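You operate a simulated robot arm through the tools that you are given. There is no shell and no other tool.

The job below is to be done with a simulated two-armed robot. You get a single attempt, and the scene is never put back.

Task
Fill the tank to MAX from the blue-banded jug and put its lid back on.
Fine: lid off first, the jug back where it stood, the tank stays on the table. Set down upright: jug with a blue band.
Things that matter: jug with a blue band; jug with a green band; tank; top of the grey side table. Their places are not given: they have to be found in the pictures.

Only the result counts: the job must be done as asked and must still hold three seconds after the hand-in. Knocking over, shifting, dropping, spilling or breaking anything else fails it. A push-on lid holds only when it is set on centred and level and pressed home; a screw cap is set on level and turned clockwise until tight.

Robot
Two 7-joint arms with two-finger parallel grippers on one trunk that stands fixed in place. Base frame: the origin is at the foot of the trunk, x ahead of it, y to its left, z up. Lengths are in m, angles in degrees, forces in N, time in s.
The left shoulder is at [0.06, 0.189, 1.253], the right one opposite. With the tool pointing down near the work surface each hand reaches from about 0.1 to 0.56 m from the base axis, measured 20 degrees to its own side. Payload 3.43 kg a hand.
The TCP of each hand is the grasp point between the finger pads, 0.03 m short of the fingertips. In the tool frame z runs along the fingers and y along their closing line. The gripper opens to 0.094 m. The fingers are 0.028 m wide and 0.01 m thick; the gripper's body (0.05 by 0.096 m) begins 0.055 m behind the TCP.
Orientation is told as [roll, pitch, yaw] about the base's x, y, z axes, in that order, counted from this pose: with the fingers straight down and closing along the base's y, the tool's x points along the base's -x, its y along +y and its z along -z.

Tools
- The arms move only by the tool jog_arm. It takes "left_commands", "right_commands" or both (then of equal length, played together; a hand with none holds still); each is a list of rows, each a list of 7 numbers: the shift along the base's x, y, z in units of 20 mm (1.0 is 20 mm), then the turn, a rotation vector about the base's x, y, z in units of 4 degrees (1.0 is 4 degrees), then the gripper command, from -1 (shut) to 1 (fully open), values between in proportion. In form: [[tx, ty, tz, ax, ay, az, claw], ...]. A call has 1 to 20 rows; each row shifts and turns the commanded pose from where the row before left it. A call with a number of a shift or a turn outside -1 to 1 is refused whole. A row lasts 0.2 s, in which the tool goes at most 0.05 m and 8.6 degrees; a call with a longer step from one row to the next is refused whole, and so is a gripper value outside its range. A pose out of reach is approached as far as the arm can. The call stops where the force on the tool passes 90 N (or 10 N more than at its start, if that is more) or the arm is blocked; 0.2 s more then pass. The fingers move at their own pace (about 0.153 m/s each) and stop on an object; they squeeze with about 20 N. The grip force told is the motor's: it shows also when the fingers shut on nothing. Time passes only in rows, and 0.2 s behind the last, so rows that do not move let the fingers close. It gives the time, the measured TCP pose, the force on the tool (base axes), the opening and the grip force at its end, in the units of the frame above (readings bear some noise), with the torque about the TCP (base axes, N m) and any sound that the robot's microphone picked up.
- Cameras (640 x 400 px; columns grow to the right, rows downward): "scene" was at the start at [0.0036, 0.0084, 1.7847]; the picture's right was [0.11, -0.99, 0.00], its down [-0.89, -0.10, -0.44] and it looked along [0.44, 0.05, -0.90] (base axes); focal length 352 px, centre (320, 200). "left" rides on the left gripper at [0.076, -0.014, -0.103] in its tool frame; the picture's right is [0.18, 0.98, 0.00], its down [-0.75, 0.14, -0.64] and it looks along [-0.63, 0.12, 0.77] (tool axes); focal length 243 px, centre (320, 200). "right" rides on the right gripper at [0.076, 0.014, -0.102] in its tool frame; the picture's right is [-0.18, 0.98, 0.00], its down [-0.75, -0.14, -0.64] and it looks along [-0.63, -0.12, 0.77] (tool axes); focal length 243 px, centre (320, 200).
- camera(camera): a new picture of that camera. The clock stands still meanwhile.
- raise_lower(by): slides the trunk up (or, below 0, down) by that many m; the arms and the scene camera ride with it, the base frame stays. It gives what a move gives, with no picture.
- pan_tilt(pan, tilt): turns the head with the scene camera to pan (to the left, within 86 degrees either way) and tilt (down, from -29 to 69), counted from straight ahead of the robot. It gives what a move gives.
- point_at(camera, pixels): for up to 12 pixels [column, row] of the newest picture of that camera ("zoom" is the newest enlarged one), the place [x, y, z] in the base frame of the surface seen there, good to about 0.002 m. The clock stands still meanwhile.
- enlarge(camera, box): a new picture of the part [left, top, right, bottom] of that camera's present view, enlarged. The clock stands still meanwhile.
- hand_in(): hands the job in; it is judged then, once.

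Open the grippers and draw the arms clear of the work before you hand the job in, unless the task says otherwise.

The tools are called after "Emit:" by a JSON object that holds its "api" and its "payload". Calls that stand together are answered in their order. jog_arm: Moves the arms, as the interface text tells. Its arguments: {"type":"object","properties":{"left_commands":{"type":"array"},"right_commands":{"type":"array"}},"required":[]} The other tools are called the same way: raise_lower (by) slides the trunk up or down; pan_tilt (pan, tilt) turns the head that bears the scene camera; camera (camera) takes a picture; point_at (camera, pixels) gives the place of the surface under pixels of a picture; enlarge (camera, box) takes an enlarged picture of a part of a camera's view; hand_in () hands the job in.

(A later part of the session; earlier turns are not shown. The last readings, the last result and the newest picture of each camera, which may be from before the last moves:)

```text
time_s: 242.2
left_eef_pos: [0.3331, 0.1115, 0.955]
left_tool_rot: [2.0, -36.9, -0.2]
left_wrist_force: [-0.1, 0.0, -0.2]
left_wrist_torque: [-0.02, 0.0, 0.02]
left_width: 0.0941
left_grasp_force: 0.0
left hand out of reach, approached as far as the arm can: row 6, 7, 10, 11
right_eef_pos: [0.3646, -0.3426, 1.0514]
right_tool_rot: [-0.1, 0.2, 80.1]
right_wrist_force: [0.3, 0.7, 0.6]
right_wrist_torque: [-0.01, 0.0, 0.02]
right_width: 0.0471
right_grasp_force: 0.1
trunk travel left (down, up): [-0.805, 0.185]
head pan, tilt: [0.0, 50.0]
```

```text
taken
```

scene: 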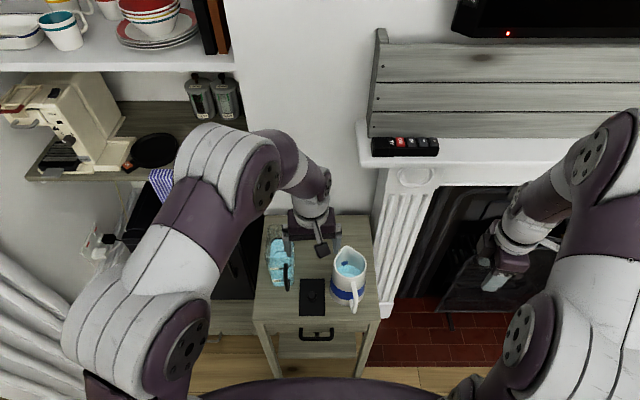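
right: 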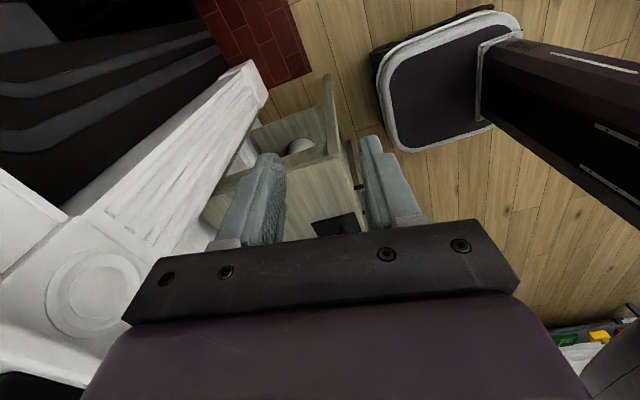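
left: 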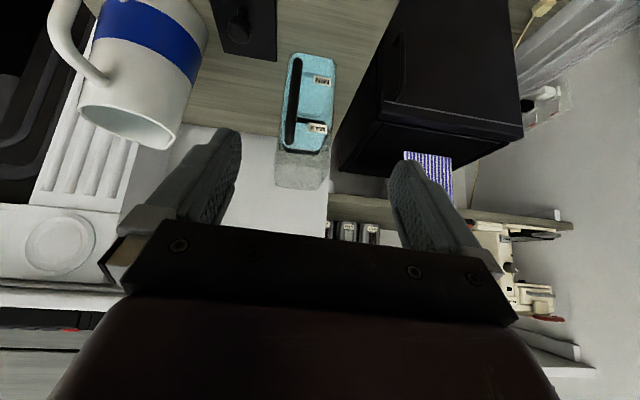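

Emit:
{"api": "enlarge", "payload": {"camera": "left", "box": [268, 100, 348, 200]}}

Emit:
{"api": "enlarge", "payload": {"camera": "left", "box": [280, 110, 330, 160]}}

```text
4.00 times, centred on (308, 150) of left
```

zoom: 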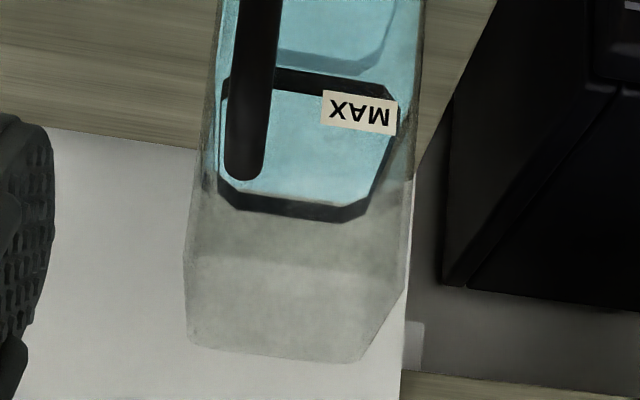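

```text
8.00 times, centred on (305, 135) of left
```

zoom: 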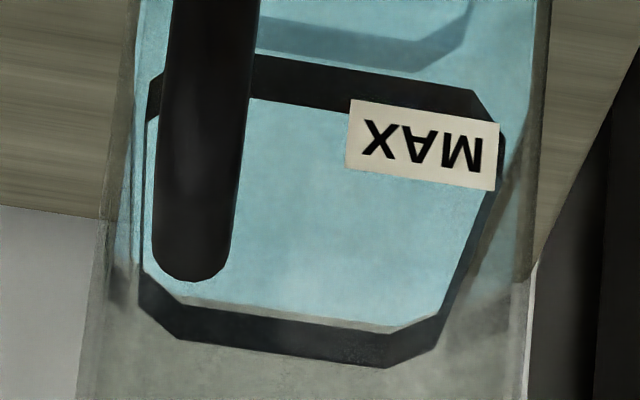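

From this view a thin dry strip shows between the water's back edge and the MAX line. I'll measure the water edge and the line precisely.

Emit:
{"api": "point_at", "payload": {"camera": "zoom", "pixels": [[300, 295], [300, 303], [300, 308], [300, 312], [300, 316], [300, 320], [300, 326], [300, 340], [300, 355], [300, 70], [300, 95], [425, 150]]}}

Emit:
{"api": "enlarge", "payload": {"camera": "left", "box": [295, 143, 320, 158]}}

```text
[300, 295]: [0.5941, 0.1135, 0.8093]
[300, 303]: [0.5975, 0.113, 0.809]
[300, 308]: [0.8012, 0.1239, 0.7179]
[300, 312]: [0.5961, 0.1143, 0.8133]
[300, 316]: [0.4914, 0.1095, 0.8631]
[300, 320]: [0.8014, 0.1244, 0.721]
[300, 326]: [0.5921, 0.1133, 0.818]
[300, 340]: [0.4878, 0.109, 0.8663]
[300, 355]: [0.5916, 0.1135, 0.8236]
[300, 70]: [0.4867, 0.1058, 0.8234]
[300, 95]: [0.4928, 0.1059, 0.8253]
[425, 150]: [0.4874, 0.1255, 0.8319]
```

```text
16.00 times, centred on (308, 150) of left
```

zoom: 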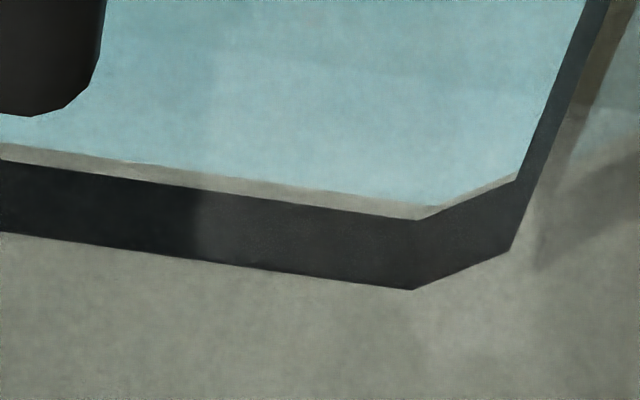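

The level is about 0.8155, while the MAX line spans 0.8175–0.8235, so it is still roughly 4–5 mm low. The pouring method works reliably, so I'll do a small top-up. First I'll bring the left hand back up, upright.

Emit:
{"api": "jog_arm", "payload": {"left_commands": [[0.3, -0.2, 0.6, -0.25, 1, 0, 1], [0.5, -0.4, 0.6, -0.25, 1, 0, 1], [0.6, -0.5, 0.6, 0, 1, 0, 1], [0.7, -0.5, 0.6, 0, 1, 0, 1], [0.7, -0.6, 0.5, 0, 1, 0, 1], [0.7, -0.6, 0.3, 0, 1, 0, 1], [0.7, -0.6, 0.2, 0, 1, 0, 1], [0.7, -0.6, 0.2, 0, 1, 0, 1], [0.7, -0.6, 0.2, 0, 1, 0, 1], [0.6, -0.6, 0, 0, 0.23, 0, 1], [0.3, -0.6, 0, 0, 0, -0.8, 1], [0.2, -0.6, 0, 0, 0, -1, 1], [0.2, -0.6, 0, 0, 0, -1, 1], [0.1, -0.6, 0, 0, 0, -1, 1], [0, -0.6, 0, 0, 0, -1, 1], [0, -0.6, 0, 0, 0, -1, 1], [0, -0.5, 0, 0, 0, -1, 1], [0, 0, 0, 0, 0, -1, 1], [0, 0, 0, 0, 0, -1, 1], [0, 0, 0, 0, 0, -1, 1]]}}

Emit:
{"api": "camera", "payload": {"camera": "left"}}

```text
time_s: 246.4
left_eef_pos: [0.467, -0.0613, 1.0312]
left_tool_rot: [1.0, -3.3, -38.1]
left_wrist_force: [0.2, 0.2, 0.2]
left_wrist_torque: [-0.03, 0.05, 0.0]
left_width: 0.0941
left_grasp_force: 0.0
left hand out of reach, approached as far as the arm can: row 6, 7
right_eef_pos: [0.3653, -0.3419, 1.0523]
right_tool_rot: [-0.2, 0.2, 80.1]
right_wrist_force: [0.2, 0.7, 0.5]
right_wrist_torque: [-0.03, 0.02, 0.01]
right_width: 0.0471
right_grasp_force: 0.0
trunk travel left (down, up): [-0.805, 0.185]
head pan, tilt: [0.0, 50.0]
```

```text
taken
```

left: 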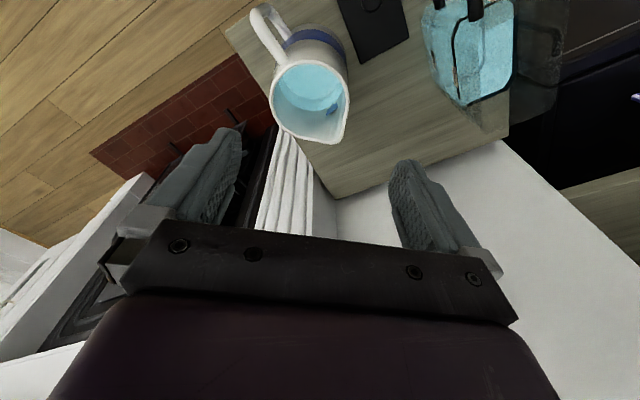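

I'll straighten the residual 3° tilt, finish the yaw, and then measure the jug's rim for centring.

Emit:
{"api": "jog_arm", "payload": {"left_commands": [[0.2, -0.2, 0, 0.315, 0.8, 0, 1], [0.2, -0.3, 0, 0, 0, -0.9, 1], [0.2, -0.3, -0.5, 0, 0, -0.9, 1], [0.1, -0.1, -0.8, 0, 0, -0.9, 1], [0, 0, -0.8, 0, 0, 0, 1], [0, 0, -0.8, 0, 0, 0, 1], [0, 0, -0.8, 0, 0, 0, 1], [0, 0, -0.8, 0, 0, 0, 1], [0, 0, -0.5, 0, 0, 0, 1], [0, 0, 0, 0, 0, 0, 1]]}}

Emit:
{"api": "camera", "payload": {"camera": "left"}}

Emit:
{"api": "enlarge", "payload": {"camera": "left", "box": [240, 40, 400, 230]}}

```text
time_s: 248.6
left_eef_pos: [0.4812, -0.0787, 0.9316]
left_tool_rot: [0.0, -0.1, -48.9]
left_wrist_force: [0.1, -0.8, -0.5]
left_wrist_torque: [-0.02, 0.01, -0.01]
left_width: 0.0939
left_grasp_force: 0.1
right_eef_pos: [0.365, -0.3408, 1.0515]
right_tool_rot: [-0.2, 0.2, 80.1]
right_wrist_force: [-0.8, 0.0, -0.4]
right_wrist_torque: [0.02, -0.04, 0.01]
right_width: 0.0472
right_grasp_force: 0.0
trunk travel left (down, up): [-0.805, 0.185]
head pan, tilt: [0.0, 50.0]
```

```text
taken
```

left: 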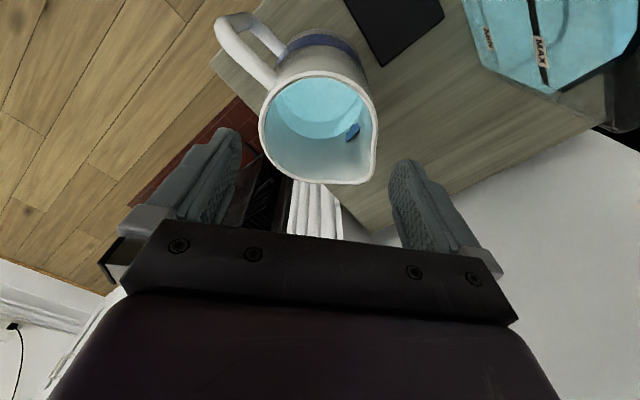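

```text
2.11 times, centred on (320, 135) of left
```

zoom: 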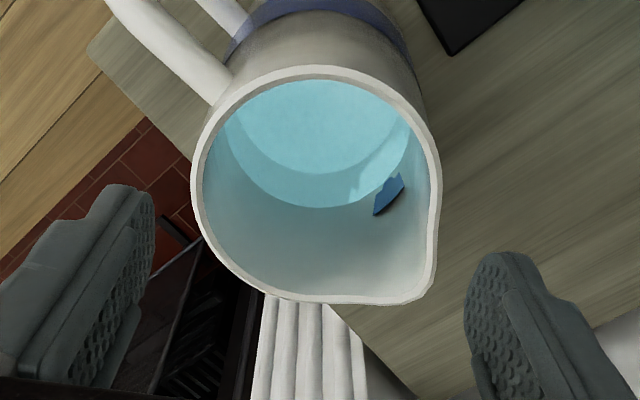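

Emit:
{"api": "point_at", "payload": {"camera": "zoom", "pixels": [[198, 180], [212, 125], [245, 88], [315, 72], [380, 92], [420, 130], [435, 175], [205, 225], [245, 272], [418, 296], [300, 295], [432, 215]]}}

```text
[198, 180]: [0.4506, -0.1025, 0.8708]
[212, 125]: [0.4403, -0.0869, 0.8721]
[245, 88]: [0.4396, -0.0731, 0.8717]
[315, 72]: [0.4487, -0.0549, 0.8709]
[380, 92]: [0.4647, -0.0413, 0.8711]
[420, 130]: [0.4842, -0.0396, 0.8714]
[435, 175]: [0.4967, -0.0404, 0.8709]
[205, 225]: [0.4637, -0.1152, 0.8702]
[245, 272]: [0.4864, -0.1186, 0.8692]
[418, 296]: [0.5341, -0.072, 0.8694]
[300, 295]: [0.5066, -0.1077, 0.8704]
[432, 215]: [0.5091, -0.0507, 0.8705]
```

The jug's centre is (0.4808, −0.0787) and the hand matches it. I'll turn the hand 4° to restore the earlier jaw angle and descend around the jug as before.

Emit:
{"api": "jog_arm", "payload": {"left_commands": [[0, 0, -0.3, 0, 0, 1, 1], [0, 0, -0.6, 0, 0, 0, 1], [0, 0, -0.6, 0, 0, 0, 1], [0, 0, -0.6, 0, 0, 0, 1], [0, 0, -0.5, 0, 0, 0, 1], [0, 0, -0.4, 0, 0, 0, 1], [0, 0, -0.3, 0, 0, 0, 1], [0, 0, -0.25, 0, 0, 0, 1], [0, 0, -0.25, 0, 0, 0, 1], [0, 0, 0, 0, 0, 0, 1]]}}

Emit:
{"api": "jog_arm", "payload": {"left_commands": [[0, 0, -0.15, 0, 0, 0, 1], [0, 0, -0.15, 0, 0, 0, 1], [0, 0, -0.15, 0, 0, 0, 1], [0, 0, 0, 0, 0, 0, 1]]}}

Emit:
{"api": "jog_arm", "payload": {"left_commands": [[0, 0, -0.1, 0, 0, 0, 1], [0, 0, -0.1, 0, 0, 0, 1], [0, 0, -0.1, 0, 0, 0, 1], [0, 0, 0, 0, 0, 0, 1]]}}

```text
time_s: 250.8
left_eef_pos: [0.4808, -0.0795, 0.8541]
left_tool_rot: [0.1, -0.1, -44.8]
left_wrist_force: [-0.4, 0.4, -0.2]
left_wrist_torque: [-0.02, 0.01, 0.0]
left_width: 0.0941
left_grasp_force: 0.1
right_eef_pos: [0.3649, -0.3424, 1.0514]
right_tool_rot: [-0.2, 0.2, 80.1]
right_wrist_force: [0.0, 0.7, -0.2]
right_wrist_torque: [0.04, -0.05, 0.02]
right_width: 0.0471
right_grasp_force: 0.1
trunk travel left (down, up): [-0.805, 0.185]
head pan, tilt: [0.0, 50.0]
```

```text
time_s: 251.8
left_eef_pos: [0.481, -0.078, 0.8456]
left_tool_rot: [0.1, -0.2, -44.8]
left_wrist_force: [0.1, 0.5, 0.2]
left_wrist_torque: [-0.02, 0.04, -0.02]
left_width: 0.0941
left_grasp_force: 0.0
right_eef_pos: [0.3656, -0.3419, 1.0515]
right_tool_rot: [-0.3, 0.2, 80.1]
right_wrist_force: [0.3, 0.0, 0.3]
right_wrist_torque: [0.01, -0.02, 0.0]
right_width: 0.0469
right_grasp_force: 0.1
trunk travel left (down, up): [-0.805, 0.185]
head pan, tilt: [0.0, 50.0]
```

```text
time_s: 252.8
left_eef_pos: [0.481, -0.0784, 0.839]
left_tool_rot: [0.1, -0.1, -44.8]
left_wrist_force: [0.4, -0.2, 0.5]
left_wrist_torque: [-0.02, 0.02, 0.0]
left_width: 0.0938
left_grasp_force: 0.0
right_eef_pos: [0.3649, -0.3431, 1.0529]
right_tool_rot: [-0.2, 0.1, 80.2]
right_wrist_force: [0.0, 0.2, -0.2]
right_wrist_torque: [0.02, 0.0, -0.01]
right_width: 0.0469
right_grasp_force: 0.1
trunk travel left (down, up): [-0.805, 0.185]
head pan, tilt: [0.0, 50.0]
```

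No contact yet at 0.839. I'll go down another 10 mm in small steps, grip, and lift to test the hold.

Emit:
{"api": "jog_arm", "payload": {"left_commands": [[0, 0, -0.1, 0, 0, 0, 1], [0, 0, -0.1, 0, 0, 0, 1], [0, 0, -0.1, 0, 0, 0, 1], [0, 0, -0.1, 0, 0, 0, 1], [0, 0, 0, 0, 0, 0, 1]]}}

Emit:
{"api": "jog_arm", "payload": {"left_commands": [[0, 0, -0.1, 0, 0, 0, 1], [0, 0, 0, 0, 0, 0, 1], [0, 0, 0, 0, 0, 0, 0.5], [0, 0, 0, 0, 0, 0, -1], [0, 0, 0, 0, 0, 0, -1], [0, 0, 0, 0, 0, 0, -1], [0, 0, 0.1, 0, 0, 0, -1], [0, 0, 0.2, 0, 0, 0, -1], [0, 0, 0.3, 0, 0, 0, -1], [0, 0, 0.3, 0, 0, 0, -1], [0, 0, 0.1, 0, 0, 0, -1], [0, 0, 0, 0, 0, 0, -1]]}}

Emit:
{"api": "camera", "payload": {"camera": "left"}}

```text
time_s: 254.0
left_eef_pos: [0.4799, -0.0796, 0.831]
left_tool_rot: [0.1, -0.2, -44.8]
left_wrist_force: [-1.5, -1.9, 1.4]
left_wrist_torque: [-0.02, 0.06, 0.0]
left_width: 0.0942
left_grasp_force: 0.1
right_eef_pos: [0.365, -0.3421, 1.0518]
right_tool_rot: [-0.2, 0.2, 80.1]
right_wrist_force: [-0.5, -0.5, -0.8]
right_wrist_torque: [0.0, -0.01, 0.02]
right_width: 0.0465
right_grasp_force: 0.0
trunk travel left (down, up): [-0.805, 0.185]
head pan, tilt: [0.0, 50.0]
```

```text
time_s: 256.6
left_eef_pos: [0.4817, -0.0789, 0.8485]
left_tool_rot: [0.0, 0.0, -44.8]
left_wrist_force: [0.1, 0.0, -7.1]
left_wrist_torque: [0.01, -0.11, 0.0]
left_width: 0.0928
left_grasp_force: 19.6
right_eef_pos: [0.3653, -0.3415, 1.0521]
right_tool_rot: [-0.1, 0.3, 80.2]
right_wrist_force: [0.1, 0.1, 0.4]
right_wrist_torque: [0.0, 0.0, 0.02]
right_width: 0.047
right_grasp_force: 0.0
trunk travel left (down, up): [-0.805, 0.185]
head pan, tilt: [0.0, 50.0]
```

```text
taken
```

left: 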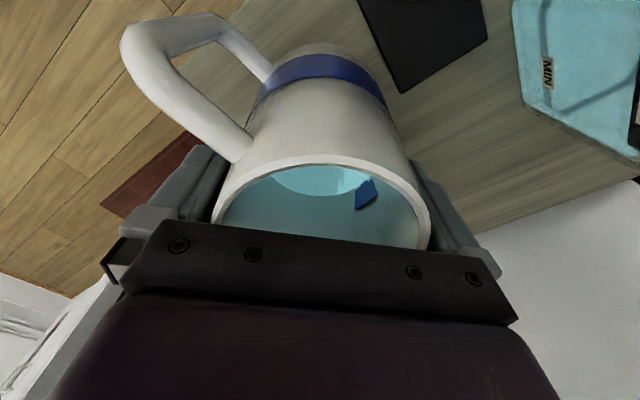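

The grip holds (7.1 N, level). I'll raise the jug and turn the spout back toward the tank, then carry it over.

Emit:
{"api": "jog_arm", "payload": {"left_commands": [[0, 0, 0.4, 0, 0, 0, -1], [0, 0, 0.8, 0, 0, 0.2, -1], [0, 0, 0.9, 0, 0, 0.5, -1], [0, 0, 0.9, 0, 0, 0.8, -1], [0, 0, 0.9, 0, 0, 0.9, -1], [0, 0, 0.9, 0, 0, 0.9, -1], [0, 0, 0.9, 0, 0, 0.9, -1], [0, 0, 0.9, 0, 0, 0.9, -1], [0, 0, 0.9, 0, 0, 0.9, -1], [0, 0, 0.9, 0, 0, 0.9, -1], [0, 0, 0.7, 0, 0, 0.9, -1], [0, 0, 0.4, 0, 0, 0.9, -1], [0, 0, 0.1, 0, 0, 0.9, -1], [0, 0, 0, 0, 0, 0.9, -1], [0, 0, 0, 0, 0, 0.9, -1], [0, 0, 0, 0, 0, 0.9, -1], [0, 0, 0, 0, 0, 0.9, -1], [0, 0, 0, 0, 0, 0.9, -1], [0, 0, 0, 0, 0, 0.9, -1], [0, 0, 0, 0, 0, 0.5, -1]]}}

Emit:
{"api": "jog_arm", "payload": {"left_commands": [[0.1, 0.2, 0, 0, 0, 0.5, -1], [0.3, 0.4, 0, 0, 0, 0.8, -1], [0.4, 0.5, 0, 0, 0, 0.9, -1], [0.4, 0.5, 0, 0, 0, 0.9, -1], [0.4, 0.5, 0, 0, 0, 0.9, -1], [0.4, 0.5, 0, 0, 0, 0.9, -1], [0.4, 0.5, 0, 0, 0, 0.9, -1], [0.4, 0.5, 0, 0, 0, 0.9, -1], [0.4, 0.5, 0, 0, 0, 0.9, -1], [0.4, 0.5, 0, 0, 0, 0.9, -1], [0.4, 0.5, 0, 0, 0, 0.9, -1], [0.3, 0.5, 0, 0, 0, 0.9, -1], [0.2, 0.3, 0, 0, 0, 0.9, -1], [0.1, 0.2, 0, 0, 0, 0.7, -1], [0, 0, 0, 0, 0, 0.3, -1], [0, 0, 0, 0, 0, 0, -1]]}}

Emit:
{"api": "camera", "payload": {"camera": "left"}}

Emit:
{"api": "enlarge", "payload": {"camera": "scene", "box": [245, 170, 405, 310]}}

```text
time_s: 260.8
left_eef_pos: [0.4819, -0.0785, 1.041]
left_tool_rot: [0.0, 0.0, 17.3]
left_wrist_force: [-0.4, 0.7, -5.7]
left_wrist_torque: [0.07, -0.05, -0.03]
left_width: 0.0927
left_grasp_force: 19.9
right_eef_pos: [0.3651, -0.3425, 1.051]
right_tool_rot: [0.0, 0.1, 80.0]
right_wrist_force: [0.3, -0.6, 0.1]
right_wrist_torque: [-0.02, 0.02, -0.01]
right_width: 0.0469
right_grasp_force: 0.0
trunk travel left (down, up): [-0.805, 0.185]
head pan, tilt: [0.0, 50.0]
```

```text
time_s: 264.2
left_eef_pos: [0.5708, 0.044, 1.041]
left_tool_rot: [0.1, 0.1, 66.0]
left_wrist_force: [-0.5, -0.2, -5.8]
left_wrist_torque: [0.01, 0.04, 0.02]
left_width: 0.0932
left_grasp_force: 20.3
left hand out of reach, approached as far as the arm can: row 14
right_eef_pos: [0.3646, -0.3428, 1.0514]
right_tool_rot: [-0.1, 0.2, 80.1]
right_wrist_force: [0.4, -0.3, 0.0]
right_wrist_torque: [0.02, 0.02, 0.02]
right_width: 0.0468
right_grasp_force: 0.1
trunk travel left (down, up): [-0.805, 0.185]
head pan, tilt: [0.0, 50.0]
```

```text
taken
```

left: 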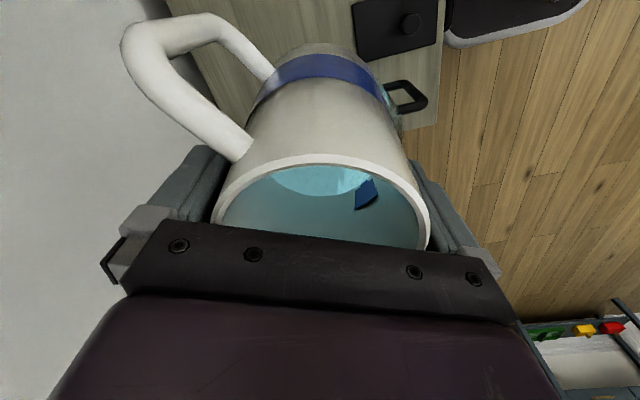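

```text
2.86 times, centred on (325, 240) of scene
```

zoom: 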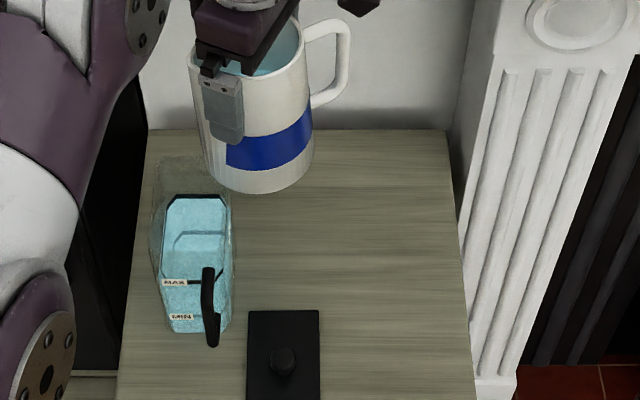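

The jug is over the tank again with the spout heading about 118°. I'll tip to about 50° while lowering to the earlier pouring height; no flow is expected before about 57°.

Emit:
{"api": "jog_arm", "payload": {"left_commands": [[0, 0, 0, -0.44, -0.23, 0, -1], [0, 0, 0, -0.8, -0.42, 0, -1], [0, 0, 0, -0.88, -0.47, 0, -1], [0, 0, 0, -0.88, -0.47, 0, -1], [0, 0, 0, -0.88, -0.47, 0, -1], [0, 0, 0, -0.88, -0.47, 0, -1], [0, 0, 0, -0.88, -0.47, 0, -1], [0, 0, -0.3, -0.88, -0.47, 0, -1], [0, 0, -0.6, -0.88, -0.47, 0, -1], [0, 0, -0.8, -0.88, -0.47, 0, -1], [0, 0, -0.8, -0.88, -0.47, 0, -1], [0, 0, -0.8, -0.8, -0.42, 0, -1], [0, 0, -0.8, -0.6, -0.32, 0, -1], [0, 0, -0.6, -0.4, -0.21, 0, -1], [0, 0, -0.3, 0, 0, 0, -1], [0, 0, 0, 0, 0, 0, -1]]}}

Emit:
{"api": "camera", "payload": {"camera": "left"}}

Emit:
{"api": "enlarge", "payload": {"camera": "scene", "box": [275, 230, 340, 300]}}

```text
time_s: 267.6
left_eef_pos: [0.5716, 0.0453, 0.9386]
left_tool_rot: [-42.7, 28.0, 54.9]
left_wrist_force: [-1.2, -0.5, -6.8]
left_wrist_torque: [0.29, 0.15, 0.01]
left_width: 0.0922
left_grasp_force: 20.2
right_eef_pos: [0.3659, -0.3428, 1.0518]
right_tool_rot: [-0.1, 0.2, 80.0]
right_wrist_force: [-0.6, -0.1, -0.2]
right_wrist_torque: [-0.02, 0.01, 0.0]
right_width: 0.0469
right_grasp_force: 0.1
trunk travel left (down, up): [-0.805, 0.185]
head pan, tilt: [0.0, 50.0]
```

```text
taken
```

left: 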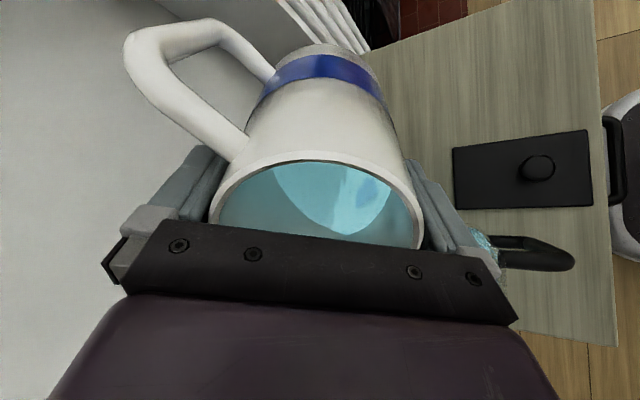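

```text
5.71 times, centred on (308, 265) of scene
```

zoom: 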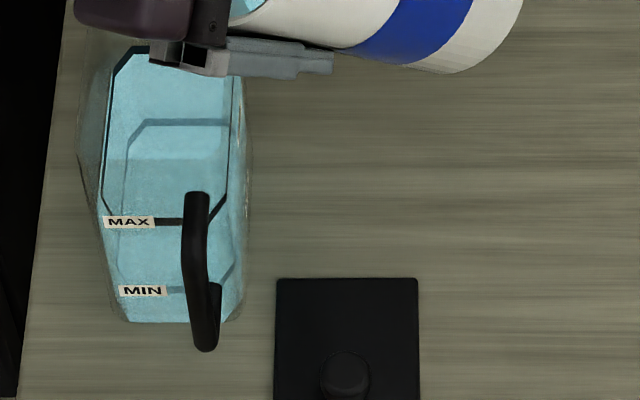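

At 49.5° the jug is firm and nothing flows yet. I'll tip 8° more and watch for the stream.

Emit:
{"api": "jog_arm", "payload": {"left_commands": [[0, 0, 0, -0.5, -0.27, 0, -1], [0, 0, 0, -0.6, -0.32, 0, -1], [0, 0, 0, -0.5, -0.27, 0, -1], [0, 0, 0, -0.2, -0.1, 0, -1], [0, 0, 0, 0, 0, 0, -1]]}}

Emit:
{"api": "enlarge", "payload": {"camera": "scene", "box": [275, 230, 340, 300]}}

```text
time_s: 268.8
left_eef_pos: [0.5705, 0.0436, 0.9393]
left_tool_rot: [-51.3, 31.4, 50.7]
left_wrist_force: [0.0, 0.0, -6.0]
left_wrist_torque: [0.3, 0.14, 0.02]
left_width: 0.0923
left_grasp_force: 20.1
right_eef_pos: [0.3658, -0.3414, 1.0511]
right_tool_rot: [-0.1, 0.1, 80.1]
right_wrist_force: [-0.3, -0.3, -0.3]
right_wrist_torque: [0.03, 0.0, -0.04]
right_width: 0.047
right_grasp_force: 0.1
trunk travel left (down, up): [-0.805, 0.185]
head pan, tilt: [0.0, 50.0]
```

```text
5.71 times, centred on (308, 265) of scene
```

zoom: 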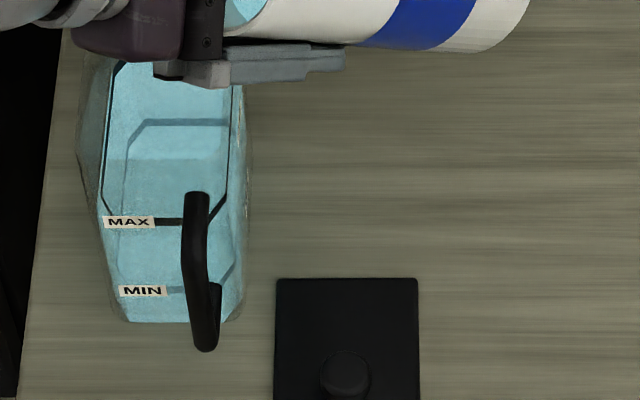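

No stream is visible at 57.7°. I'll add 1.5° and look.

Emit:
{"api": "jog_arm", "payload": {"left_commands": [[0, 0, 0, -0.33, -0.17, 0, -1], [0, 0, 0, 0, 0, 0, -1]]}}

Emit:
{"api": "enlarge", "payload": {"camera": "scene", "box": [275, 230, 340, 300]}}

```text
time_s: 269.4
left_eef_pos: [0.57, 0.044, 0.9399]
left_tool_rot: [-53.0, 32.0, 49.8]
left_wrist_force: [0.1, 0.7, -7.1]
left_wrist_torque: [0.29, 0.16, 0.01]
left_width: 0.092
left_grasp_force: 20.1
right_eef_pos: [0.3644, -0.3422, 1.0507]
right_tool_rot: [-0.2, 0.2, 80.2]
right_wrist_force: [0.5, -0.3, 0.2]
right_wrist_torque: [0.05, -0.02, 0.03]
right_width: 0.0469
right_grasp_force: 0.1
trunk travel left (down, up): [-0.805, 0.185]
head pan, tilt: [0.0, 50.0]
```

```text
5.71 times, centred on (308, 265) of scene
```

zoom: 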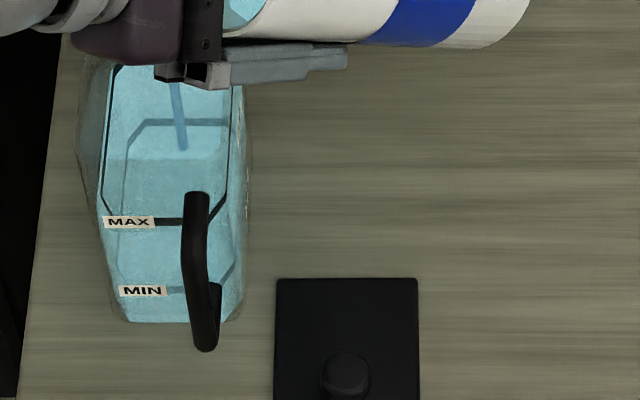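

A thin stream is flowing. I'll wait for it to settle.

Emit:
{"api": "jog_arm", "payload": {"left_commands": [[0, 0, 0, 0, 0, 0, -1], [0, 0, 0, 0, 0, 0, -1], [0, 0, 0, 0, 0, 0, -1]]}}

Emit:
{"api": "enlarge", "payload": {"camera": "scene", "box": [282, 236, 302, 274]}}

Emit:
{"api": "camera", "payload": {"camera": "left"}}

```text
time_s: 270.2
left_eef_pos: [0.5708, 0.0437, 0.9395]
left_tool_rot: [-53.0, 32.0, 49.8]
left_wrist_force: [0.2, -1.2, -6.4]
left_wrist_torque: [0.26, 0.17, -0.01]
left_width: 0.0921
left_grasp_force: 19.6
right_eef_pos: [0.3651, -0.3421, 1.0514]
right_tool_rot: [0.0, 0.1, 80.1]
right_wrist_force: [0.3, 0.7, 0.9]
right_wrist_torque: [-0.04, 0.0, 0.0]
right_width: 0.0471
right_grasp_force: 0.1
trunk travel left (down, up): [-0.805, 0.185]
head pan, tilt: [0.0, 50.0]
```

```text
10.53 times, centred on (292, 255) of scene
```

zoom: 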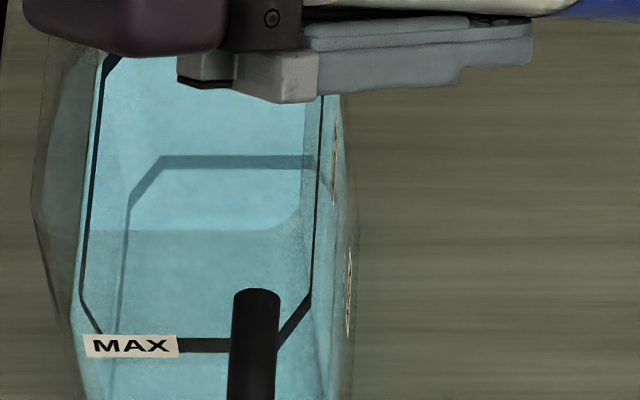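

```text
taken
```

left: 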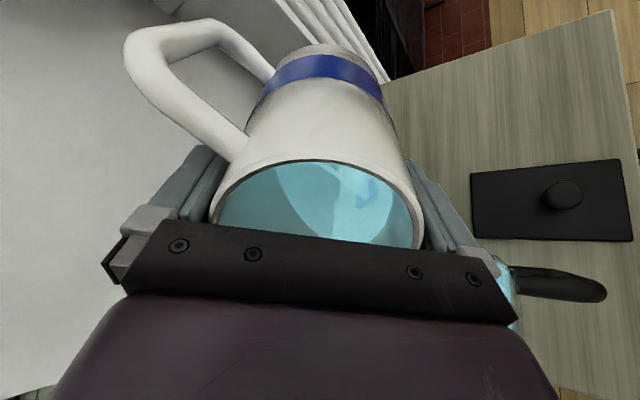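

The flow has stopped. I'll tip back and lift for a clear look, comparing with the earlier calibrated view.

Emit:
{"api": "jog_arm", "payload": {"left_commands": [[0, 0, 0.1, 0.6, 0.32, 0, -1], [0, 0, 0.3, 0.88, 0.47, 0, -1], [0, 0, 0.4, 0.88, 0.47, 0, -1], [0, 0, 0.4, 0.88, 0.47, 0, -1], [0, 0, 0.5, 0.88, 0.47, 0, -1], [0, 0, 0.5, 0.88, 0.47, 0, -1], [0, 0, 0.4, 0.6, 0.32, 0, -1], [0, 0, 0, 0, 0, 0, -1]]}}

Emit:
{"api": "enlarge", "payload": {"camera": "scene", "box": [284, 236, 296, 243]}}

Emit:
{"api": "enlarge", "payload": {"camera": "scene", "box": [288, 234, 300, 246]}}

```text
time_s: 272.0
left_eef_pos: [0.57, 0.0422, 0.9904]
left_tool_rot: [-27.7, 20.2, 61.1]
left_wrist_force: [-0.2, 0.5, -6.5]
left_wrist_torque: [0.24, 0.08, 0.02]
left_width: 0.0919
left_grasp_force: 20.0
right_eef_pos: [0.3655, -0.3422, 1.0511]
right_tool_rot: [-0.2, 0.3, 80.2]
right_wrist_force: [0.7, 0.0, 0.2]
right_wrist_torque: [-0.04, 0.02, 0.0]
right_width: 0.0472
right_grasp_force: 0.0
trunk travel left (down, up): [-0.805, 0.185]
head pan, tilt: [0.0, 50.0]
```

```text
16.00 times, centred on (290, 240) of scene
```

zoom: 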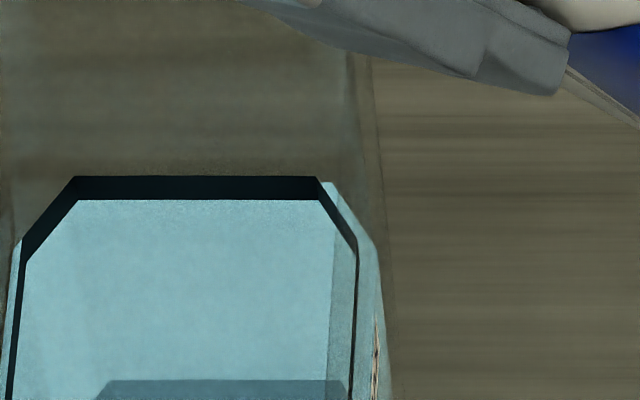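

```text
16.00 times, centred on (294, 240) of scene
```

zoom: 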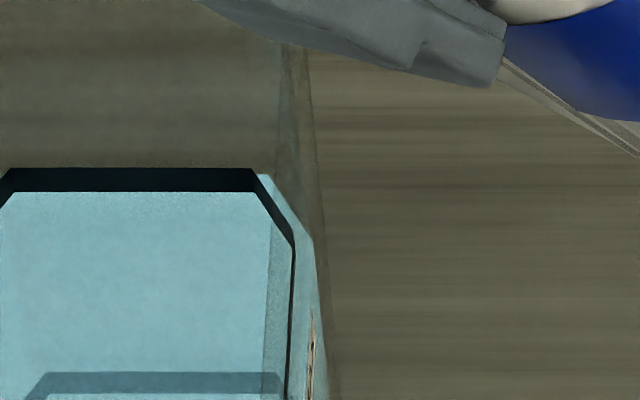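

The outline has risen about 2.4 mm; the level is now about 0.818, just at the line's lower edge. I'll add one last small amount to bring it to the middle of the line.

Emit:
{"api": "jog_arm", "payload": {"left_commands": [[0, 0, -0.2, -0.4, -0.21, 0, -1], [0, 0, -0.5, -0.88, -0.47, 0, -1], [0, 0, -0.5, -0.88, -0.47, 0, -1], [0, 0, -0.5, -0.88, -0.47, 0, -1], [0, 0, -0.4, -0.88, -0.47, 0, -1], [0, 0, -0.3, -0.88, -0.47, 0, -1], [0, 0, -0.1, -0.6, -0.32, 0, -1], [0, 0, 0, -0.36, -0.19, 0, -1], [0, 0, 0, 0, 0, 0, -1], [0, 0, 0, 0, 0, 0, -1], [0, 0, 0, 0, 0, 0, -1]]}}

Emit:
{"api": "enlarge", "payload": {"camera": "scene", "box": [275, 230, 340, 300]}}

```text
time_s: 274.4
left_eef_pos: [0.5713, 0.0437, 0.942]
left_tool_rot: [-53.7, 32.2, 49.4]
left_wrist_force: [0.1, 0.3, -6.5]
left_wrist_torque: [0.28, 0.14, -0.01]
left_width: 0.0918
left_grasp_force: 20.2
right_eef_pos: [0.3673, -0.3423, 1.0513]
right_tool_rot: [-0.1, 0.2, 80.1]
right_wrist_force: [-0.3, 0.2, 0.2]
right_wrist_torque: [0.03, 0.01, 0.01]
right_width: 0.0469
right_grasp_force: 0.1
trunk travel left (down, up): [-0.805, 0.185]
head pan, tilt: [0.0, 50.0]
```

```text
5.71 times, centred on (308, 265) of scene
```

zoom: 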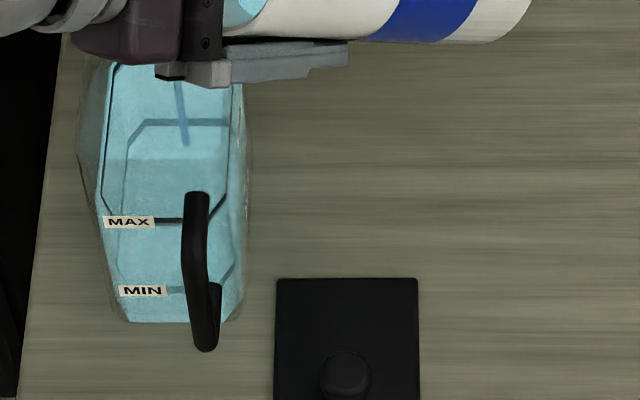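

The front MAX line now looks thinner, its lower part being submerged, while a thin stream still runs. I'll tip back right away to stop it.

Emit:
{"api": "jog_arm", "payload": {"left_commands": [[0, 0, 0.1, 0.8, 0.42, 0, -1], [0, 0, 0.3, 0.88, 0.47, 0, -1], [0, 0, 0.4, 0.88, 0.47, 0, -1], [0, 0, 0.4, 0.88, 0.47, 0, -1], [0, 0, 0.5, 0.88, 0.47, 0, -1], [0, 0, 0.5, 0.88, 0.47, 0, -1], [0, 0, 0.4, 0.6, 0.32, 0, -1], [0, 0, 0, 0, 0, 0, -1]]}}

Emit:
{"api": "enlarge", "payload": {"camera": "scene", "box": [284, 236, 296, 243]}}

Emit:
{"api": "enlarge", "payload": {"camera": "scene", "box": [280, 262, 296, 276]}}

```text
time_s: 276.2
left_eef_pos: [0.5704, 0.0434, 0.9943]
left_tool_rot: [-27.6, 20.0, 61.1]
left_wrist_force: [-0.2, 0.3, -6.5]
left_wrist_torque: [0.21, 0.09, 0.03]
left_width: 0.0918
left_grasp_force: 20.0
right_eef_pos: [0.3649, -0.3422, 1.0508]
right_tool_rot: [0.0, 0.2, 80.1]
right_wrist_force: [-0.5, -0.4, 1.2]
right_wrist_torque: [-0.03, -0.02, 0.02]
right_width: 0.0472
right_grasp_force: 0.0
trunk travel left (down, up): [-0.805, 0.185]
head pan, tilt: [0.0, 50.0]
```

```text
16.00 times, centred on (290, 240) of scene
```

zoom: 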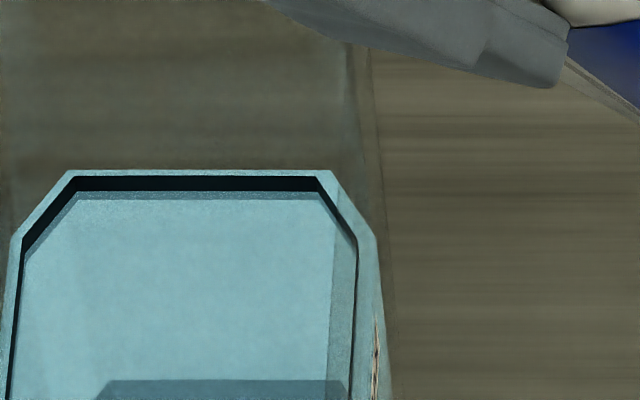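

```text
16.00 times, centred on (288, 269) of scene
```

zoom: 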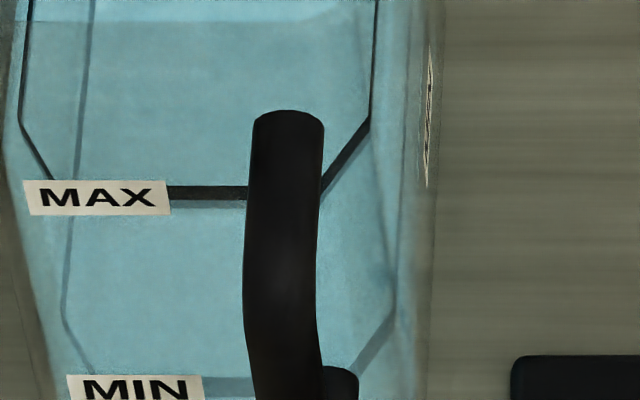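

The waterline now crosses the MAX line itself: its lower part is tinted and its upper part clear, a level of about 0.820. I'll bring the jug upright and lift it away.

Emit:
{"api": "jog_arm", "payload": {"left_commands": [[0, 0, 0.3, 0.6, 0.32, 0, -1], [0, 0, 0.4, 0.88, 0.47, 0, -1], [0, 0, 0.4, 0.88, 0.47, 0, -1], [0, 0, 0.4, 0.88, 0.47, 0, -1], [0, 0, 0.4, 0.88, 0.47, 0, -1], [0, 0, 0.3, 0.88, 0.47, 0, -1], [0, 0, 0.1, 0.88, 0.47, 0, -1], [0, 0, 0, 0.88, 0.47, 0, -1], [-0.1, 0, 0, 0.6, 0.32, 0, -1], [0, 0, 0, 0, 0, 0, -1]]}}

Emit:
{"api": "camera", "payload": {"camera": "left"}}

```text
time_s: 278.4
left_eef_pos: [0.569, 0.045, 1.0405]
left_tool_rot: [-0.1, 0.2, 66.1]
left_wrist_force: [-0.1, -0.3, -6.1]
left_wrist_torque: [0.01, 0.04, 0.0]
left_width: 0.0915
left_grasp_force: 20.5
right_eef_pos: [0.3664, -0.3423, 1.0513]
right_tool_rot: [-0.1, 0.2, 80.1]
right_wrist_force: [-0.2, 0.5, -1.1]
right_wrist_torque: [0.02, 0.0, 0.01]
right_width: 0.0468
right_grasp_force: 0.0
trunk travel left (down, up): [-0.805, 0.185]
head pan, tilt: [0.0, 50.0]
```

```text
taken
```

left: 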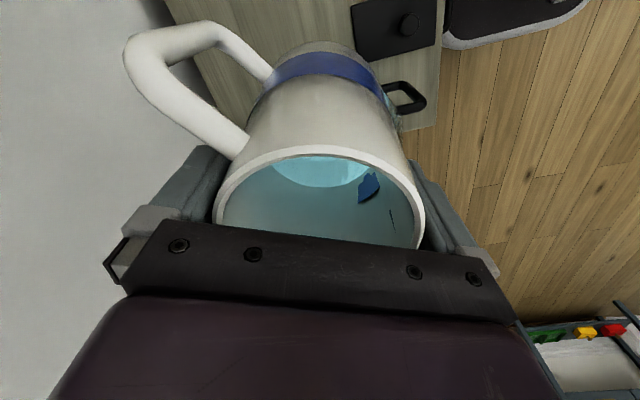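

The jug is upright with no drips outside. I'll carry it back to its spot, turning the handle toward the robot again.

Emit:
{"api": "jog_arm", "payload": {"left_commands": [[-0.2, -0.3, 0, 0, 0, -0.4, -1], [-0.4, -0.5, 0, 0, 0, -0.8, -1], [-0.4, -0.55, 0, 0, 0, -0.9, -1], [-0.4, -0.55, 0, 0, 0, -0.9, -1], [-0.4, -0.55, 0, 0, 0, -0.9, -1], [-0.4, -0.55, 0, 0, 0, -0.9, -1], [-0.4, -0.55, 0, 0, 0, -0.9, -1], [-0.4, -0.55, 0, 0, 0, -0.9, -1], [-0.4, -0.55, 0, 0, 0, -0.9, -1], [-0.4, -0.55, 0, 0, 0, -0.9, -1], [-0.4, -0.55, 0, 0, 0, -0.9, -1], [-0.2, -0.45, 0, 0, 0, -0.9, -1], [0, 0, 0, 0, 0, -0.9, -1], [0, 0, 0, 0, 0, -0.9, -1], [0, 0, 0, 0, 0, -0.9, -1], [0, 0, 0, 0, 0, -0.9, -1], [0, 0, 0, 0, 0, -0.9, -1], [0, 0, 0, 0, 0, -0.9, -1], [0, 0, 0, 0, 0, -0.9, -1], [0, 0, 0, 0, 0, -0.9, -1]]}}

Emit:
{"api": "jog_arm", "payload": {"left_commands": [[0, 0, 0, 0, 0, -0.9, -1], [0, 0, 0, 0, 0, -0.9, -1], [0, 0, 0, 0, 0, -0.9, -1], [0, 0, 0, 0, 0, -0.9, -1], [0, 0, 0, 0, 0, -0.9, -1], [0, 0, 0, 0, 0, -0.9, -1], [0, 0, 0, 0, 0, -0.9, -1], [0, 0, -0.3, 0, 0, -0.9, -1], [0, 0, -0.6, 0, 0, -0.9, -1], [0, 0, -0.8, 0, 0, -0.9, -1], [0, 0, -0.8, 0, 0, -0.9, -1], [0, 0, -0.8, 0, 0, -0.9, -1], [0, 0, -0.8, 0, 0, -0.6, -1], [0, 0, -0.8, 0, 0, -0.3, -1], [0, 0, -0.8, 0, 0, 0, -1], [0, 0, -0.8, 0, 0, 0, -1], [0, 0, -0.8, 0, 0, 0, -1], [0, 0, -0.7, 0, 0, 0, -1], [0, 0, -0.3, 0, 0, 0, -1], [0, 0, 0, 0, 0, 0, -1]]}}

Emit:
{"api": "camera", "payload": {"camera": "left"}}

Emit:
{"api": "enlarge", "payload": {"camera": "scene", "box": [265, 200, 405, 320]}}

```text
time_s: 282.6
left_eef_pos: [0.4806, -0.0801, 1.0395]
left_tool_rot: [-0.2, 0.3, -3.6]
left_wrist_force: [-0.3, 0.0, -7.0]
left_wrist_torque: [0.02, 0.0, -0.01]
left_width: 0.0913
left_grasp_force: 19.4
right_eef_pos: [0.3649, -0.3415, 1.0523]
right_tool_rot: [-0.2, 0.2, 80.1]
right_wrist_force: [0.3, -0.7, 0.0]
right_wrist_torque: [-0.01, 0.01, 0.01]
right_width: 0.0473
right_grasp_force: 0.0
trunk travel left (down, up): [-0.805, 0.185]
head pan, tilt: [0.0, 50.0]
```

```text
time_s: 286.8
left_eef_pos: [0.4807, -0.0807, 0.8733]
left_tool_rot: [-0.2, 0.4, -50.3]
left_wrist_force: [0.1, 0.4, -5.4]
left_wrist_torque: [-0.02, -0.01, 0.05]
left_width: 0.0915
left_grasp_force: 20.2
right_eef_pos: [0.3649, -0.3419, 1.0512]
right_tool_rot: [-0.1, 0.2, 80.2]
right_wrist_force: [0.1, 0.1, -0.5]
right_wrist_torque: [0.04, 0.01, -0.04]
right_width: 0.0471
right_grasp_force: 0.0
trunk travel left (down, up): [-0.805, 0.185]
head pan, tilt: [0.0, 50.0]
```

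```text
taken
```

left: 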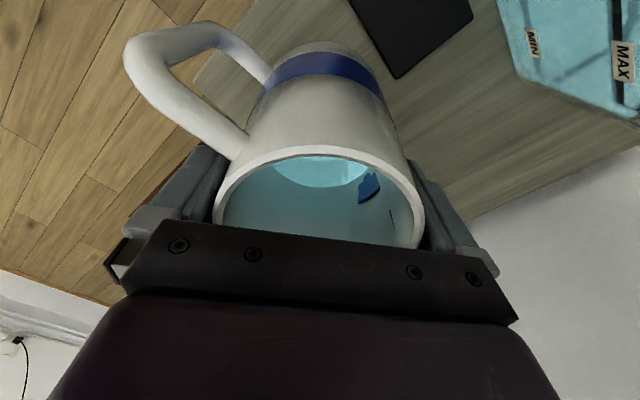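

```text
3.33 times, centred on (335, 260) of scene
```

zoom: 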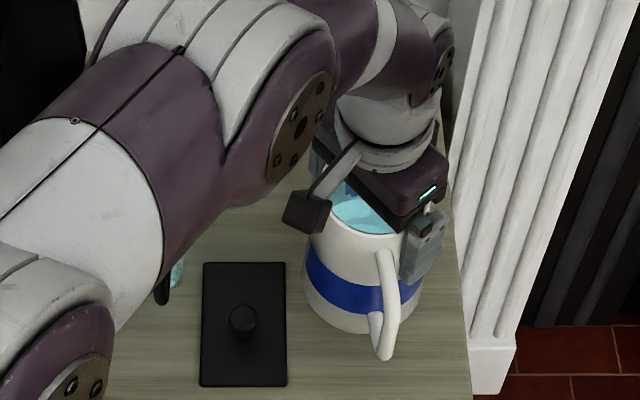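

It's in place with about 3 cm to go. I'll lower to near contact, then in fine steps.

Emit:
{"api": "jog_arm", "payload": {"left_commands": [[0, 0.08, -0.3, 0, 0, 0, -1], [0, 0, -0.3, 0, 0, 0, -1], [0, 0, -0.25, 0, 0, 0, -1], [0, 0, -0.2, 0, 0, 0, -1], [0, 0, -0.15, 0, 0, 0, -1]]}}

Emit:
{"api": "jog_arm", "payload": {"left_commands": [[0, 0, -0.1, 0, 0, 0, -1]]}}

Emit:
{"api": "jog_arm", "payload": {"left_commands": [[0, 0, -0.1, 0, 0, 0, -1]]}}

Emit:
{"api": "jog_arm", "payload": {"left_commands": [[0, 0, -0.1, 0, 0, 0, -1]]}}

```text
time_s: 288.0
left_eef_pos: [0.4822, -0.0788, 0.8495]
left_tool_rot: [-0.3, 0.2, -50.4]
left_wrist_force: [0.1, 0.7, -5.0]
left_wrist_torque: [0.02, -0.04, 0.02]
left_width: 0.0914
left_grasp_force: 19.8
right_eef_pos: [0.3665, -0.3432, 1.0521]
right_tool_rot: [-0.1, 0.2, 80.1]
right_wrist_force: [0.1, 1.1, 0.4]
right_wrist_torque: [-0.01, 0.02, 0.0]
right_width: 0.0467
right_grasp_force: 0.1
trunk travel left (down, up): [-0.805, 0.185]
head pan, tilt: [0.0, 50.0]
```

```text
time_s: 288.4
left_eef_pos: [0.4805, -0.0791, 0.8467]
left_tool_rot: [-0.2, 0.1, -50.2]
left_wrist_force: [0.0, -0.5, -6.6]
left_wrist_torque: [-0.02, -0.06, -0.02]
left_width: 0.0912
left_grasp_force: 21.0
right_eef_pos: [0.3635, -0.3425, 1.0509]
right_tool_rot: [-0.2, 0.2, 80.1]
right_wrist_force: [-1.3, -0.4, -0.8]
right_wrist_torque: [-0.01, -0.01, 0.01]
right_width: 0.0468
right_grasp_force: 0.1
trunk travel left (down, up): [-0.805, 0.185]
head pan, tilt: [0.0, 50.0]
```

```text
time_s: 288.8
left_eef_pos: [0.4812, -0.0797, 0.8455]
left_tool_rot: [-0.2, 0.2, -50.4]
left_wrist_force: [-0.1, 0.3, -6.3]
left_wrist_torque: [0.0, -0.04, -0.02]
left_width: 0.0911
left_grasp_force: 19.9
right_eef_pos: [0.3645, -0.3417, 1.0515]
right_tool_rot: [-0.1, 0.2, 80.0]
right_wrist_force: [-0.1, 0.0, 0.7]
right_wrist_torque: [0.01, 0.01, 0.0]
right_width: 0.0471
right_grasp_force: 0.1
trunk travel left (down, up): [-0.805, 0.185]
head pan, tilt: [0.0, 50.0]
```

```text
time_s: 289.2
left_eef_pos: [0.4813, -0.0778, 0.8435]
left_tool_rot: [-0.2, 0.1, -50.4]
left_wrist_force: [0.5, -0.3, -5.7]
left_wrist_torque: [0.01, -0.02, 0.04]
left_width: 0.0913
left_grasp_force: 19.6
right_eef_pos: [0.3654, -0.343, 1.0519]
right_tool_rot: [-0.1, 0.1, 80.1]
right_wrist_force: [0.6, 0.0, 0.2]
right_wrist_torque: [0.01, 0.01, 0.0]
right_width: 0.0472
right_grasp_force: 0.1
trunk travel left (down, up): [-0.805, 0.185]
head pan, tilt: [0.0, 50.0]
```

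The jug is still hanging at 0.8435. I'll continue in 2 mm steps to contact.

Emit:
{"api": "jog_arm", "payload": {"left_commands": [[0, 0, -0.1, 0, 0, 0, -1]]}}

Emit:
{"api": "jog_arm", "payload": {"left_commands": [[0, 0, -0.1, 0, 0, 0, -1]]}}

Emit:
{"api": "jog_arm", "payload": {"left_commands": [[0, 0, -0.1, 0, 0, 0, -1]]}}

```text
time_s: 289.6
left_eef_pos: [0.4809, -0.0784, 0.8407]
left_tool_rot: [-0.1, 0.3, -50.5]
left_wrist_force: [0.8, 0.4, -7.0]
left_wrist_torque: [-0.01, -0.05, 0.0]
left_width: 0.0913
left_grasp_force: 19.4
right_eef_pos: [0.3647, -0.3419, 1.0506]
right_tool_rot: [-0.1, 0.2, 80.2]
right_wrist_force: [0.0, 0.0, 0.7]
right_wrist_torque: [0.0, -0.01, -0.01]
right_width: 0.0471
right_grasp_force: 0.0
trunk travel left (down, up): [-0.805, 0.185]
head pan, tilt: [0.0, 50.0]
```

```text
time_s: 290.0
left_eef_pos: [0.4811, -0.0785, 0.8398]
left_tool_rot: [-0.2, 0.3, -50.3]
left_wrist_force: [-0.2, 0.2, -6.5]
left_wrist_torque: [0.02, -0.04, -0.01]
left_width: 0.0913
left_grasp_force: 19.9
right_eef_pos: [0.3643, -0.341, 1.0507]
right_tool_rot: [0.0, 0.2, 80.1]
right_wrist_force: [-0.1, 0.9, 0.4]
right_wrist_torque: [-0.03, 0.01, 0.01]
right_width: 0.047
right_grasp_force: 0.1
trunk travel left (down, up): [-0.805, 0.185]
head pan, tilt: [0.0, 50.0]
```

```text
time_s: 290.4
left_eef_pos: [0.4803, -0.078, 0.8377]
left_tool_rot: [-0.2, 0.2, -50.4]
left_wrist_force: [-0.5, 0.2, -6.9]
left_wrist_torque: [0.0, -0.03, -0.01]
left_width: 0.0912
left_grasp_force: 20.0
right_eef_pos: [0.3656, -0.3414, 1.0497]
right_tool_rot: [-0.1, 0.2, 80.1]
right_wrist_force: [0.1, 1.0, -0.5]
right_wrist_torque: [0.0, 0.02, -0.04]
right_width: 0.047
right_grasp_force: 0.1
trunk travel left (down, up): [-0.805, 0.185]
head pan, tilt: [0.0, 50.0]
```

Emit:
{"api": "jog_arm", "payload": {"left_commands": [[0, 0, -0.08, 0, 0, 0, -1]]}}

Emit:
{"api": "jog_arm", "payload": {"left_commands": [[0, 0, -0.08, 0, 0, 0, -1]]}}

Emit:
{"api": "jog_arm", "payload": {"left_commands": [[0, 0, -0.08, 0, 0, 0, -1]]}}

```text
time_s: 290.8
left_eef_pos: [0.4805, -0.0779, 0.8358]
left_tool_rot: [-0.3, 0.2, -50.2]
left_wrist_force: [-0.2, -0.1, -5.9]
left_wrist_torque: [0.0, -0.06, -0.05]
left_width: 0.0913
left_grasp_force: 19.6
right_eef_pos: [0.3661, -0.3416, 1.0518]
right_tool_rot: [0.0, 0.2, 80.0]
right_wrist_force: [-0.2, -0.1, -0.3]
right_wrist_torque: [-0.02, 0.03, 0.0]
right_width: 0.0469
right_grasp_force: 0.1
trunk travel left (down, up): [-0.805, 0.185]
head pan, tilt: [0.0, 50.0]
```

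```text
time_s: 291.2
left_eef_pos: [0.4815, -0.0773, 0.8349]
left_tool_rot: [-0.3, 0.2, -50.3]
left_wrist_force: [-1.1, -0.2, -1.3]
left_wrist_torque: [-0.1, 0.09, -0.03]
left_width: 0.0914
left_grasp_force: 20.3
right_eef_pos: [0.3635, -0.3422, 1.0511]
right_tool_rot: [-0.2, 0.2, 80.1]
right_wrist_force: [-1.2, 0.5, 0.5]
right_wrist_torque: [0.0, -0.02, 0.01]
right_width: 0.0469
right_grasp_force: 0.1
trunk travel left (down, up): [-0.805, 0.185]
head pan, tilt: [0.0, 50.0]
```

```text
time_s: 291.6
left_eef_pos: [0.4798, -0.0777, 0.8351]
left_tool_rot: [-0.1, -0.1, -50.3]
left_wrist_force: [0.1, 2.9, 10.1]
left_wrist_torque: [-0.31, 0.35, -0.08]
left_width: 0.0912
left_grasp_force: 19.8
right_eef_pos: [0.3641, -0.3411, 1.0529]
right_tool_rot: [-0.3, 0.2, 80.1]
right_wrist_force: [-0.2, -0.3, -0.3]
right_wrist_torque: [-0.03, -0.01, 0.02]
right_width: 0.0468
right_grasp_force: 0.2
trunk travel left (down, up): [-0.805, 0.185]
head pan, tilt: [0.0, 50.0]
```

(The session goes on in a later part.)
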